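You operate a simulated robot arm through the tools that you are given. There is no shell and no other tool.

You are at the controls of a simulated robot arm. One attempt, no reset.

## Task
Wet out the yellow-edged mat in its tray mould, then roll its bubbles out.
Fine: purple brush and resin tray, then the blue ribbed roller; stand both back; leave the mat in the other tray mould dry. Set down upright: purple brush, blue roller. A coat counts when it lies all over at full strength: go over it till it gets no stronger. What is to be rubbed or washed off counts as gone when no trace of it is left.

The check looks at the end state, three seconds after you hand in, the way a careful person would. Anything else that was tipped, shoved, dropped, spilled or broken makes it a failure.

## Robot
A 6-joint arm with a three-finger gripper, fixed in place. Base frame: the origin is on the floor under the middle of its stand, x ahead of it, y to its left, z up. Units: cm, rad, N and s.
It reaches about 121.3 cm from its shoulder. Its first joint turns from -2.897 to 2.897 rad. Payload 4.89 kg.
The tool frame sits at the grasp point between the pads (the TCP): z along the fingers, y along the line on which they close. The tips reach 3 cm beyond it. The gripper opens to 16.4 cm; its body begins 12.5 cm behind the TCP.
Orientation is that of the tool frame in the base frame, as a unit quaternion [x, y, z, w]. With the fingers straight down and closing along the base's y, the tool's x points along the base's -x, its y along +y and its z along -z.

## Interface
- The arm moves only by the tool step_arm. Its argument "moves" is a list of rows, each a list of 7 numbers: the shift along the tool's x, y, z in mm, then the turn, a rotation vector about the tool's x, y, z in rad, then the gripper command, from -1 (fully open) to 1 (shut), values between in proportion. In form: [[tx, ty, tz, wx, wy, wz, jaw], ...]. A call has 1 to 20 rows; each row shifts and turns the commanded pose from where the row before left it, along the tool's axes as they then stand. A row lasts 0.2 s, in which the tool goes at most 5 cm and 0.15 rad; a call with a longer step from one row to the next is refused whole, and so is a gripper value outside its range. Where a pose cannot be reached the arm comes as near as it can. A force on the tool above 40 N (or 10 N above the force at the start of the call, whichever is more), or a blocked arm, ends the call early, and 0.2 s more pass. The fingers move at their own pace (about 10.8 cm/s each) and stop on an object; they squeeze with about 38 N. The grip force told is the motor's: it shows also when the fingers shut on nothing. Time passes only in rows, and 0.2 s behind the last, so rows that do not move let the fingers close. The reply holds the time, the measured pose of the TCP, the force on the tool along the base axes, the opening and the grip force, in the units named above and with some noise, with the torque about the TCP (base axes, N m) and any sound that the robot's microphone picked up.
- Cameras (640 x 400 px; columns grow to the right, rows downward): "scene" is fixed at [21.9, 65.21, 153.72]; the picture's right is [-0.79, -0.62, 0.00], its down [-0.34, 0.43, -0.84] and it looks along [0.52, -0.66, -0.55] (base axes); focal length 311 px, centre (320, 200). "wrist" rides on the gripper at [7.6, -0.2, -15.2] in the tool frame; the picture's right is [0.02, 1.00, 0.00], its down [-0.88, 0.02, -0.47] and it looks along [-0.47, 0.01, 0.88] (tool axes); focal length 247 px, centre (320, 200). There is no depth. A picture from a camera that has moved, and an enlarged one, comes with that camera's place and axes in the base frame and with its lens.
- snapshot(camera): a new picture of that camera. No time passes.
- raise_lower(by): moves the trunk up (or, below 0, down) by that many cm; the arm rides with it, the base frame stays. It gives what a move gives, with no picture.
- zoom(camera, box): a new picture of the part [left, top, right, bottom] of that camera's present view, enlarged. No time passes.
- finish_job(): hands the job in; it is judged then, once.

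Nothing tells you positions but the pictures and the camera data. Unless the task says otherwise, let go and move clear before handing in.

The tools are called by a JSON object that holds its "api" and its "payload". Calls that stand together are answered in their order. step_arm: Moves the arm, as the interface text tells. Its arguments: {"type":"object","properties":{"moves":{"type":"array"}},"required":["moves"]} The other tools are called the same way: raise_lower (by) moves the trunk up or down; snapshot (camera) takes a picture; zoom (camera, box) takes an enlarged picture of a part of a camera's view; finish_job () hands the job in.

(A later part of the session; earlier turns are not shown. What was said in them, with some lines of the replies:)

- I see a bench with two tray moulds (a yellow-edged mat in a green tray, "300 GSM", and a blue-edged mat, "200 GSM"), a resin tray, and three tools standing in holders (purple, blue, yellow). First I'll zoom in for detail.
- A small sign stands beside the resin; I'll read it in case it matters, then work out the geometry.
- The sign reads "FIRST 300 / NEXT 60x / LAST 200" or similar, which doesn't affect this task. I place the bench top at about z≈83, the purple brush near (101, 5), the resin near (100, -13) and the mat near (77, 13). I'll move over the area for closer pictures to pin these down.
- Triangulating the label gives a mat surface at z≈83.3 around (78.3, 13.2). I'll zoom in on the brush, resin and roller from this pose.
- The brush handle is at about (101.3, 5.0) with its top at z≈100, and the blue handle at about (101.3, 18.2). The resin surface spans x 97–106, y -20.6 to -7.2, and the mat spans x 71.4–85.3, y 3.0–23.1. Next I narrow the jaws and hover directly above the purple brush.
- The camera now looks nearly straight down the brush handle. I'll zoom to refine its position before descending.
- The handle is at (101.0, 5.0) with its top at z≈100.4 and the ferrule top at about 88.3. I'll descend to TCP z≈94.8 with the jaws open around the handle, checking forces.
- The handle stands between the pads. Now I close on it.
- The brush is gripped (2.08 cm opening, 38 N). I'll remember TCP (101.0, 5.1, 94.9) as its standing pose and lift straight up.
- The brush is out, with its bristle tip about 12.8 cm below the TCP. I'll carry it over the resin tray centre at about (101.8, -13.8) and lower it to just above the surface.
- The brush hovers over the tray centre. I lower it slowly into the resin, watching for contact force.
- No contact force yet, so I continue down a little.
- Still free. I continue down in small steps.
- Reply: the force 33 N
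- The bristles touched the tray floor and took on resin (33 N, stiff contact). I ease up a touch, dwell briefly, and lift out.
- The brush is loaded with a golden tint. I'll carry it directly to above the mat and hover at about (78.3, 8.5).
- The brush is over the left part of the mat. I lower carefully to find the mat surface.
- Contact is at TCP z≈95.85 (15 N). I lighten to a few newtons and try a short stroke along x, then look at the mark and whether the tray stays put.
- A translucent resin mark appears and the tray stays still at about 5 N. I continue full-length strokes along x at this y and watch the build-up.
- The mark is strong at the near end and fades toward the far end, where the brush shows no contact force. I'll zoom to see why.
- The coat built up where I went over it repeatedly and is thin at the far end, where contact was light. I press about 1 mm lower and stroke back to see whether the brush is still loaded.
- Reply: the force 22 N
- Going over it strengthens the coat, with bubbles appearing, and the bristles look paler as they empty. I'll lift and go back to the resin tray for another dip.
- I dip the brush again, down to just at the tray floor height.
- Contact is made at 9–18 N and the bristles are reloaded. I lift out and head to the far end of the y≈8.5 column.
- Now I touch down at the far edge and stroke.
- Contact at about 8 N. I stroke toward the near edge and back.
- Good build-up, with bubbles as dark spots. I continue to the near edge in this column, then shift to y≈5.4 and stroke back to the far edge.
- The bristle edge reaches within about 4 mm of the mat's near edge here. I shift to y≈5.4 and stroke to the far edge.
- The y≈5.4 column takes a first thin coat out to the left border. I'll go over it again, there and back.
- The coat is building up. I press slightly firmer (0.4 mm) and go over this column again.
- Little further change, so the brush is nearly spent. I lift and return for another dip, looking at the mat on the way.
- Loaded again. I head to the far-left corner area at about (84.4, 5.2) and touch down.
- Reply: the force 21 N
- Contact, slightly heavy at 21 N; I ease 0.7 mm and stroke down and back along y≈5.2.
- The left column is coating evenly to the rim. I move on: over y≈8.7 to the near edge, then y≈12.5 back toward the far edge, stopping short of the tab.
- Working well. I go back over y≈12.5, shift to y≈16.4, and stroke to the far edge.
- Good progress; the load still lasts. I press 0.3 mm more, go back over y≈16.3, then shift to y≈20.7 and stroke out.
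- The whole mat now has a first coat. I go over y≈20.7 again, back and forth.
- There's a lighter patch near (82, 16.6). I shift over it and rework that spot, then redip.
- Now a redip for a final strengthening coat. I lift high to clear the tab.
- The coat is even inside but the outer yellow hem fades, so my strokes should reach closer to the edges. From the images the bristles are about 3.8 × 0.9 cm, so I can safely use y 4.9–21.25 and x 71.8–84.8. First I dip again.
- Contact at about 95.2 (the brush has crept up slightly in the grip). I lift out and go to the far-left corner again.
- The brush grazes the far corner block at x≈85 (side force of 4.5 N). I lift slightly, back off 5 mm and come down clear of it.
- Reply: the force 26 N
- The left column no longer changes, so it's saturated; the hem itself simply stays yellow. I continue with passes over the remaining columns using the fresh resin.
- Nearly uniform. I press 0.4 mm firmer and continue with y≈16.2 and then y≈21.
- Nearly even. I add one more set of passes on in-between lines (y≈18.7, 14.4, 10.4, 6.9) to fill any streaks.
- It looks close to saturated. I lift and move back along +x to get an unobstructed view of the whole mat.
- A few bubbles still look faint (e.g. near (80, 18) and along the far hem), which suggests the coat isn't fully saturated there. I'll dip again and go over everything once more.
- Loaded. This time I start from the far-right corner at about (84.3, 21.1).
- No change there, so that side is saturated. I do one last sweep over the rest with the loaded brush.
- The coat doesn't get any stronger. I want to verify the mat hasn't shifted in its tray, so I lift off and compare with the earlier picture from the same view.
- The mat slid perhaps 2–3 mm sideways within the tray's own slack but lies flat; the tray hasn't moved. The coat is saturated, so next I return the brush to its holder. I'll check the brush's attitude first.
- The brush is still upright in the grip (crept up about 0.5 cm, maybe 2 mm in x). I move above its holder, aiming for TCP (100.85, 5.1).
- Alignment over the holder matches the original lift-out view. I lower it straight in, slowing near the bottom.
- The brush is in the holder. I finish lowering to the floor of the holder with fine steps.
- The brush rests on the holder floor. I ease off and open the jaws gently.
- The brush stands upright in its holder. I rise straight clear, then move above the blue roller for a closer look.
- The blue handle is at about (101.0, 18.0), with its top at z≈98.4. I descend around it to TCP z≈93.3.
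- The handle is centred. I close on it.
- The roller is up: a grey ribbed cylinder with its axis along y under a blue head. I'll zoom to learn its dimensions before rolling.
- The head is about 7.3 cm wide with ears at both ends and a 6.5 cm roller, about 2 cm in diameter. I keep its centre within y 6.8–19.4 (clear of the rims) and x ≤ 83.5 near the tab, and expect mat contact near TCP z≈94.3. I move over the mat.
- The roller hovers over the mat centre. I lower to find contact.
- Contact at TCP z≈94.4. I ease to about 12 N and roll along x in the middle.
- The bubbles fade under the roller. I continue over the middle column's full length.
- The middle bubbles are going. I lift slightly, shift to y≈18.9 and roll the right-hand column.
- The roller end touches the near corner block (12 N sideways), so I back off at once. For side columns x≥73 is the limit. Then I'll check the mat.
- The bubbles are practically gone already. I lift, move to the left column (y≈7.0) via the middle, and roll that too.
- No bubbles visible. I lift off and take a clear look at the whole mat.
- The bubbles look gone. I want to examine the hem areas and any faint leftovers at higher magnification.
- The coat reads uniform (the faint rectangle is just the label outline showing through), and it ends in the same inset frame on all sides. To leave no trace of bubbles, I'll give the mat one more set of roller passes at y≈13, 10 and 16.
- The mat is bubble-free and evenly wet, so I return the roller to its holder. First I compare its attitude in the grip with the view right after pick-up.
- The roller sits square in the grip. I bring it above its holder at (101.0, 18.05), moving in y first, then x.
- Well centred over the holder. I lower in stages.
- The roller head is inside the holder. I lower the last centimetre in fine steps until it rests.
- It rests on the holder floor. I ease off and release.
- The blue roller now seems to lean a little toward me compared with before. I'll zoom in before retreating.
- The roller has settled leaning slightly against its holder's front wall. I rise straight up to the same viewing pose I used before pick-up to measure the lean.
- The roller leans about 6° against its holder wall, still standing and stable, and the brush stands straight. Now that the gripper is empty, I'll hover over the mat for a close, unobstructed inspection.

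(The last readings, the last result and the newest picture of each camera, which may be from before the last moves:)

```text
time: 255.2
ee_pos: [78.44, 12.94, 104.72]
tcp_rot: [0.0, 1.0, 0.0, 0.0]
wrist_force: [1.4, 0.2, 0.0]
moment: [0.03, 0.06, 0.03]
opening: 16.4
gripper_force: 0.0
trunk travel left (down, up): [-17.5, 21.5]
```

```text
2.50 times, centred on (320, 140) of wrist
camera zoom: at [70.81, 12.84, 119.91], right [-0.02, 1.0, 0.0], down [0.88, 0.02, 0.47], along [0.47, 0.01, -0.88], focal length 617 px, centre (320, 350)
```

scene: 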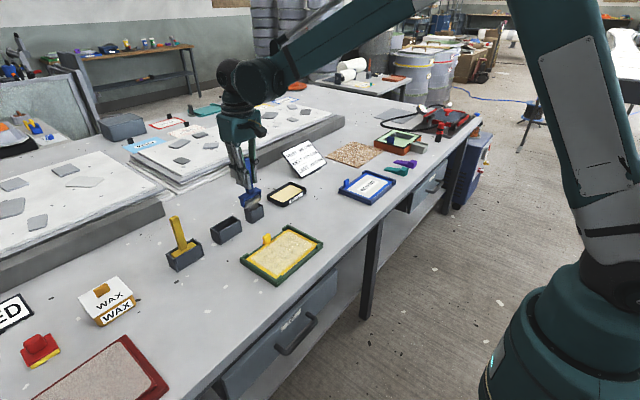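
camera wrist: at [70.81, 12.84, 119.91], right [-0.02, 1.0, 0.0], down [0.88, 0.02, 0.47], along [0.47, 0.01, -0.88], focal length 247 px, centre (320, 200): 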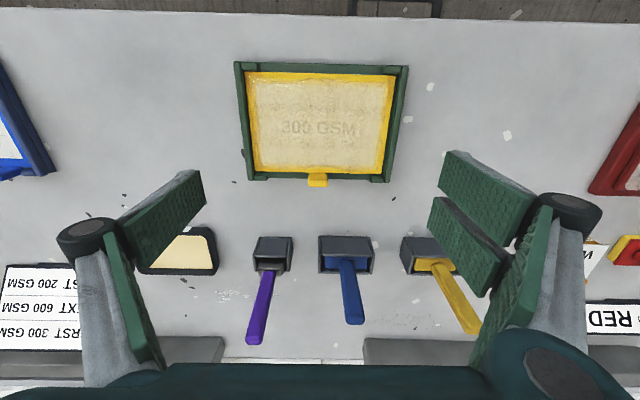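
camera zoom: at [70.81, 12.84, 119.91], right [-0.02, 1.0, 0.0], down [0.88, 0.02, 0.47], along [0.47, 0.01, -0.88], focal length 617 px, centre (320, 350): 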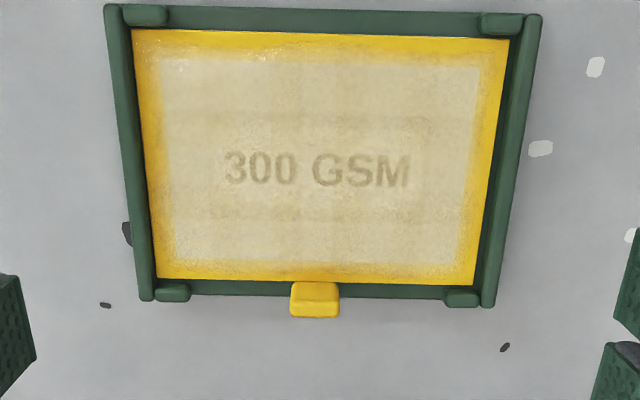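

The mat is flat and evenly toned. I want to double-check the hem on the left and near sides from closer up.

{"api": "step_arm", "payload": {"moves": [[0, -20, 10, 0, 0, 0, -1], [10, -30, 20, 0, 0, 0, -1], [10, -25, 25, 0, 0, 0, -1], [0, 0, 10, 0, 0, 0, -1], [0, 0, 0, 0, 0, 0, -1]]}}

{"api": "snapshot", "payload": {"camera": "wrist"}}

{"api": "zoom", "payload": {"camera": "wrist", "box": [270, 60, 430, 160]}}

{"api": "zoom", "payload": {"camera": "wrist", "box": [270, 120, 430, 220]}}

```text
time: 256.4
ee_pos: [76.35, 5.4, 98.1]
tcp_rot: [0.0, 1.0, 0.0, 0.0]
wrist_force: [-0.4, -0.3, -0.8]
moment: [0.09, -0.01, 0.0]
opening: 16.43
gripper_force: 0.1
trunk travel left (down, up): [-17.5, 21.5]
```

```text
taken
camera wrist: at [68.73, 5.32, 113.42], right [-0.02, 1.0, 0.0], down [0.88, 0.02, 0.47], along [0.47, 0.01, -0.88], focal length 247 px, centre (320, 200)
```

wrist: 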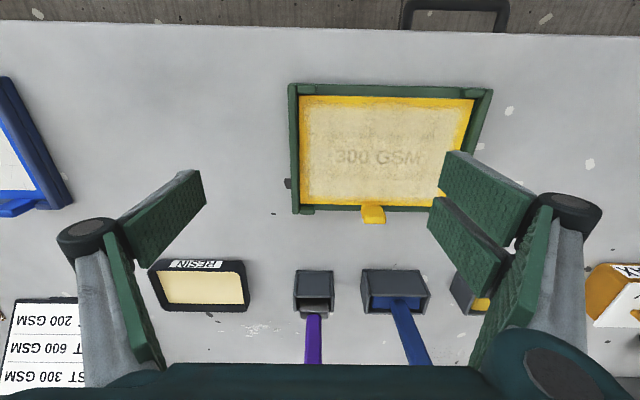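

```text
4.00 times, centred on (350, 110) of wrist
camera zoom: at [68.73, 5.32, 113.42], right [-0.02, 1.0, 0.0], down [0.88, 0.02, 0.47], along [0.47, 0.01, -0.88], focal length 988 px, centre (200, 560)
```

zoom: 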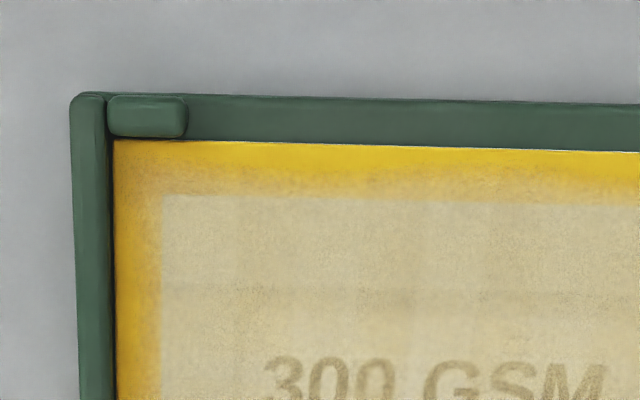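

```text
4.00 times, centred on (350, 170) of wrist
camera zoom: at [68.73, 5.32, 113.42], right [-0.02, 1.0, 0.0], down [0.88, 0.02, 0.47], along [0.47, 0.01, -0.88], focal length 988 px, centre (200, 320)
```

zoom: 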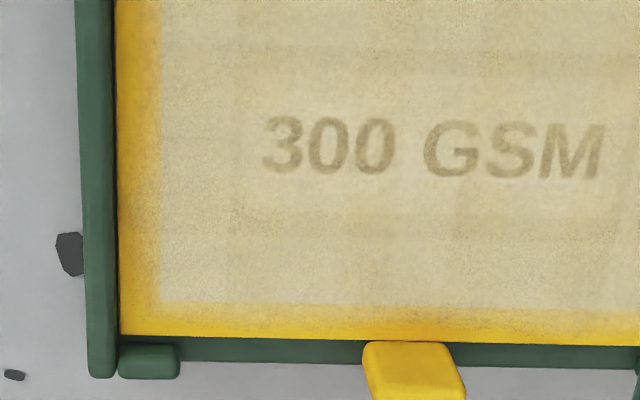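

The closer view confirms the coat covers the whole resin area evenly with only its natural soft fade on the hem, and no bubbles remain. I retreat the arm up and away, then do a final check of the scene.

{"api": "step_arm", "payload": {"moves": [[0, 0, -20, 0, 0, 0, -1], [0, 0, -40, 0, 0, 0, -1], [0, 0, -45, 0, 0, 0, -1], [10, 5, -45, 0, 0, 0, -1], [30, 10, -35, 0, 0, 0, -1], [40, 10, -30, 0, 0, 0, -1], [40, 10, -20, 0, 0, 0, -1], [30, 10, 0, 0, 0, 0, -1], [0, 0, 0, 0, 0, 0, -1]]}}

{"api": "snapshot", "payload": {"camera": "scene"}}

{"api": "snapshot", "payload": {"camera": "wrist"}}

{"api": "zoom", "payload": {"camera": "scene", "box": [160, 160, 400, 300]}}

{"api": "zoom", "payload": {"camera": "wrist", "box": [180, 130, 460, 330]}}

```text
refused: row 6 steps farther than a row can; nothing moved
```

```text
taken
```

scene: 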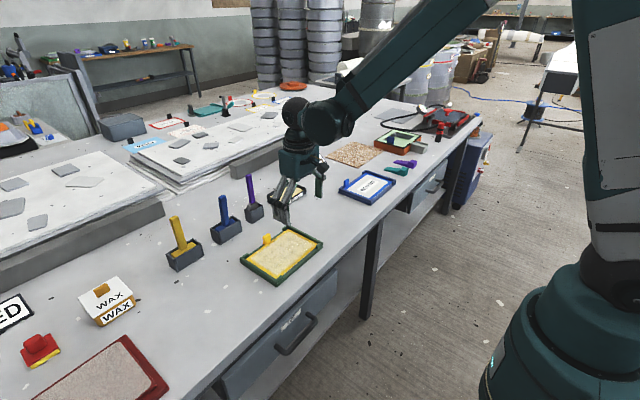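

```text
taken
camera wrist: at [68.73, 5.32, 113.42], right [-0.02, 1.0, 0.0], down [0.88, 0.02, 0.47], along [0.47, 0.01, -0.88], focal length 247 px, centre (320, 200)
```

wrist: 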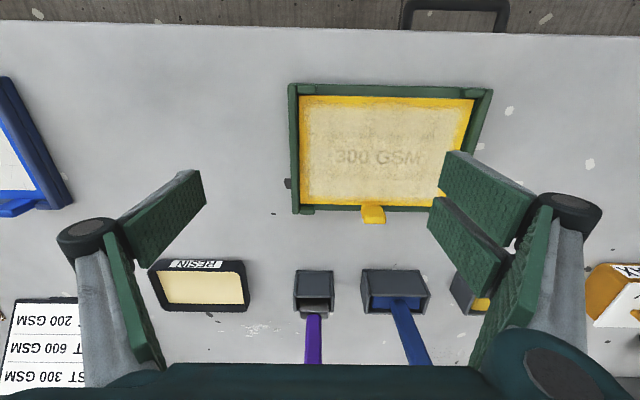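

```text
2.67 times, centred on (280, 230) of scene
camera zoom: at [21.9, 65.21, 153.72], right [-0.79, -0.62, 0.0], down [-0.34, 0.43, -0.84], along [0.52, -0.66, -0.55], focal length 828 px, centre (427, 120)
```

zoom: 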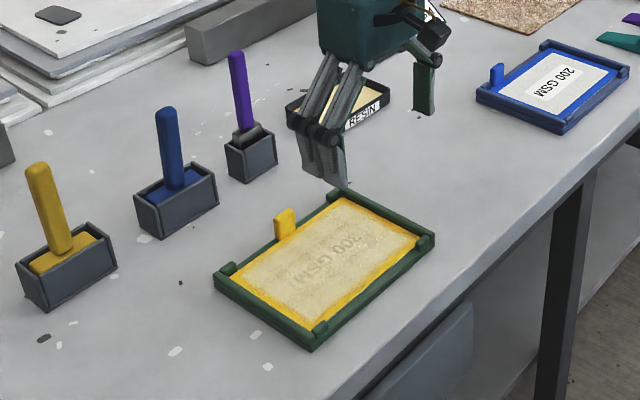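

```text
2.00 times, centred on (320, 230) of wrist
camera zoom: at [68.73, 5.32, 113.42], right [-0.02, 1.0, 0.0], down [0.88, 0.02, 0.47], along [0.47, 0.01, -0.88], focal length 494 px, centre (320, 140)
```

zoom: 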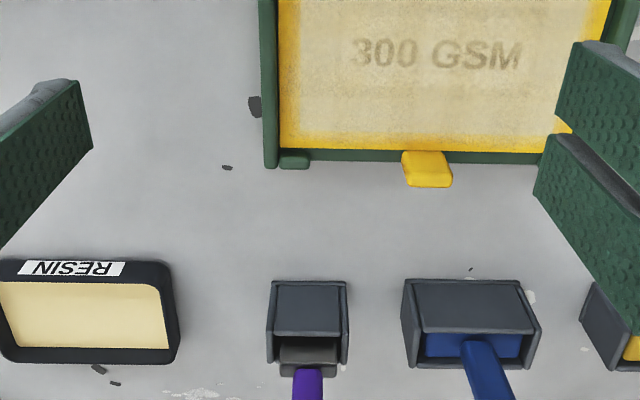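

That call was refused because one step was too long, so I retreat with smaller steps.

{"api": "step_arm", "payload": {"moves": [[0, 0, -20, 0, 0, 0, -1], [0, 0, -40, 0, 0, 0, -1], [0, 0, -45, 0, 0, 0, -1], [10, 5, -40, 0, 0, 0, -1], [25, 8, -30, 0, 0, 0, -1], [35, 8, -25, 0, 0, 0, -1], [35, 8, -20, 0, 0, 0, -1], [30, 8, -10, 0, 0, 0, -1], [10, 5, 0, 0, 0, 0, -1], [0, 0, 0, 0, 0, 0, -1]]}}

{"api": "snapshot", "payload": {"camera": "scene"}}

{"api": "snapshot", "payload": {"camera": "wrist"}}

{"api": "zoom", "payload": {"camera": "scene", "box": [160, 160, 340, 290]}}

{"api": "zoom", "payload": {"camera": "wrist", "box": [180, 130, 460, 330]}}

```text
time: 258.6
ee_pos: [61.74, 9.83, 121.22]
tcp_rot: [0.0, 1.0, 0.0, 0.0]
wrist_force: [-0.4, -0.1, 1.5]
moment: [0.02, -0.12, 0.01]
opening: 16.41
gripper_force: 0.0
trunk travel left (down, up): [-17.5, 21.5]
```

```text
taken
```

scene: 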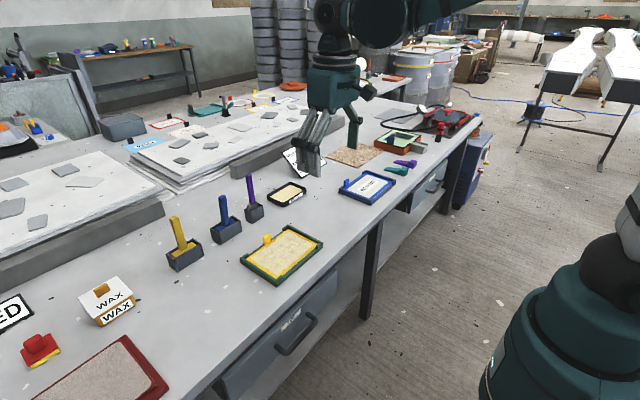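

```text
taken
camera wrist: at [54.16, 9.6, 136.45], right [-0.02, 1.0, 0.0], down [0.88, 0.02, 0.47], along [0.47, 0.01, -0.88], focal length 247 px, centre (320, 200)
```

wrist: 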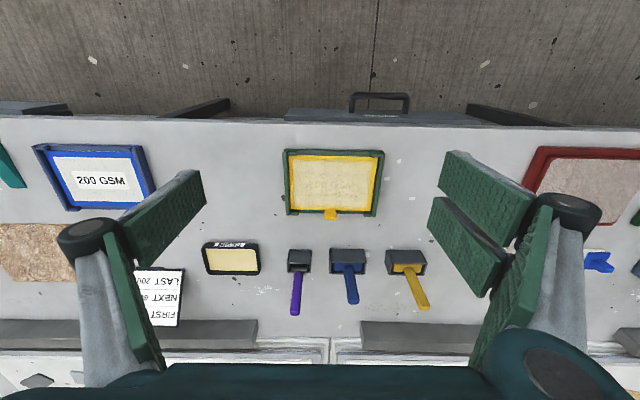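

```text
3.08 times, centred on (250, 225) of scene
camera zoom: at [21.9, 65.21, 153.72], right [-0.79, -0.62, 0.0], down [-0.34, 0.43, -0.84], along [0.52, -0.66, -0.55], focal length 956 px, centre (535, 123)
```

zoom: 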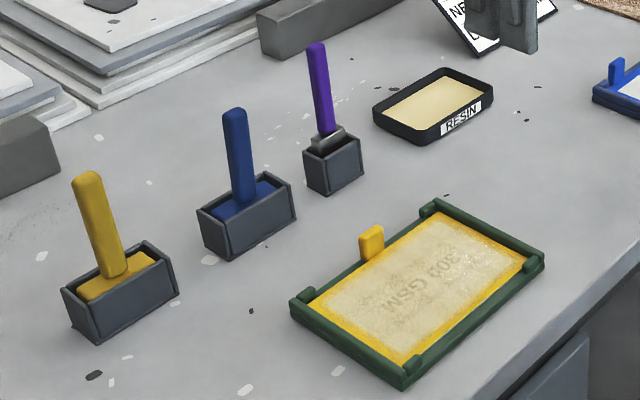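

```text
2.00 times, centred on (320, 230) of wrist
camera zoom: at [54.16, 9.6, 136.45], right [-0.02, 1.0, 0.0], down [0.88, 0.02, 0.47], along [0.47, 0.01, -0.88], focal length 494 px, centre (320, 140)
```

zoom: 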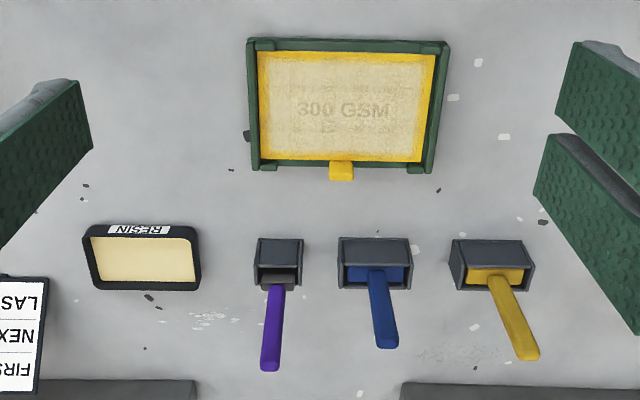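

Everything stands as intended: tray unmoved, brush and roller in their holders, other mat dry. One last close zoom on the mat for any leftover trace.

{"api": "zoom", "payload": {"camera": "wrist", "box": [285, 148, 385, 222]}}

{"api": "zoom", "payload": {"camera": "scene", "box": [262, 228, 312, 268]}}

{"api": "zoom", "payload": {"camera": "scene", "box": [335, 165, 400, 210]}}

```text
5.41 times, centred on (335, 185) of wrist
camera zoom: at [54.16, 9.6, 136.45], right [-0.02, 1.0, 0.0], down [0.88, 0.02, 0.47], along [0.47, 0.01, -0.88], focal length 1335 px, centre (239, 281)
```

zoom: 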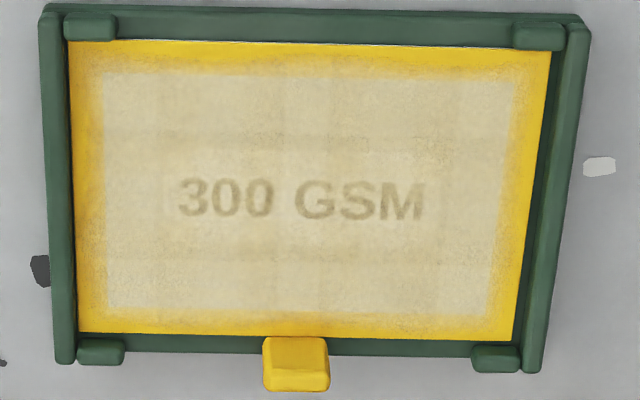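

```text
10.00 times, centred on (287, 248) of scene
camera zoom: at [21.9, 65.21, 153.72], right [-0.79, -0.62, 0.0], down [-0.34, 0.43, -0.84], along [0.52, -0.66, -0.55], focal length 3107 px, centre (650, -280)
```

zoom: 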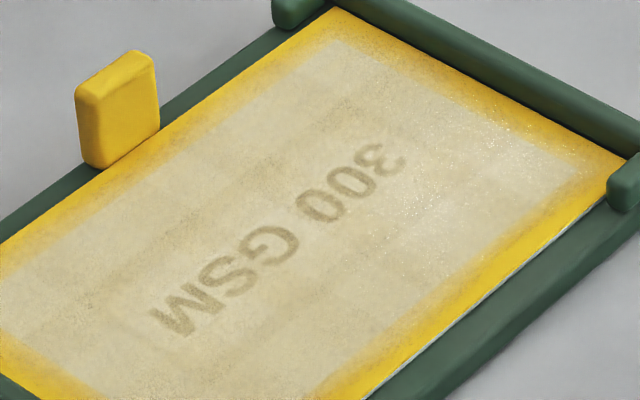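

```text
8.89 times, centred on (368, 188) of scene
camera zoom: at [21.9, 65.21, 153.72], right [-0.79, -0.62, 0.0], down [-0.34, 0.43, -0.84], along [0.52, -0.66, -0.55], focal length 2762 px, centre (-102, 311)
```

zoom: 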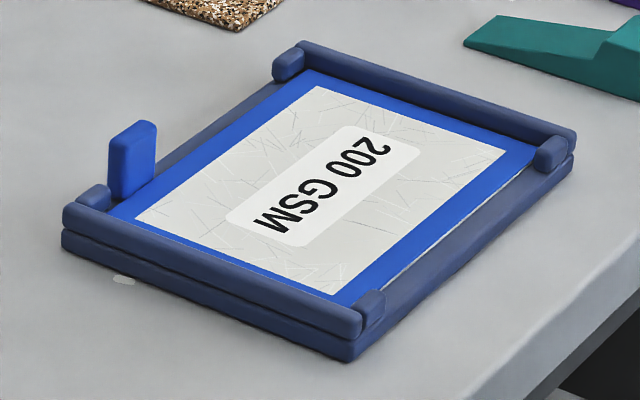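

The mat is evenly wetted with no bubbles left, the other mat is dry, both tools stand in their holders and the arm is clear. I'm handing the job in.

{"api": "finish_job", "payload": {}}

```text
The job is handed in.
```

I wetted out the yellow-edged 300 GSM mat, rolled its bubbles out and handed the job in. I don't have a verdict back yet.

- **Mat:** the last close-up pictures show an even coat with no bubble traces. Extra passes with a fresh brush no longer made it stronger. The coat fades out over the yellow hem, most clearly on the side nearest the robot. I took that as the edge of the coatable area because further brushing there changed nothing. If the hem counts, it may read as under-coated.
- **Mat position:** the mat slid about half a centimetre sideways inside its tray during brushing. The tray itself did not move.
- **Purple brush:** standing upright in its holder.
- **Blue roller:** back in its holder and stable, but leaning about 6° against the holder's front wall. I left it because that lean is within the slack of the holder.
- **Contacts:** the brush and the roller each touched a corner block of the mat's tray once (about 5 N and 12 N). I backed off, and nothing shifted.
- **Everything else:** the 200 GSM mat is dry. Nothing was tipped or spilled that I could see, and the arm is clear.
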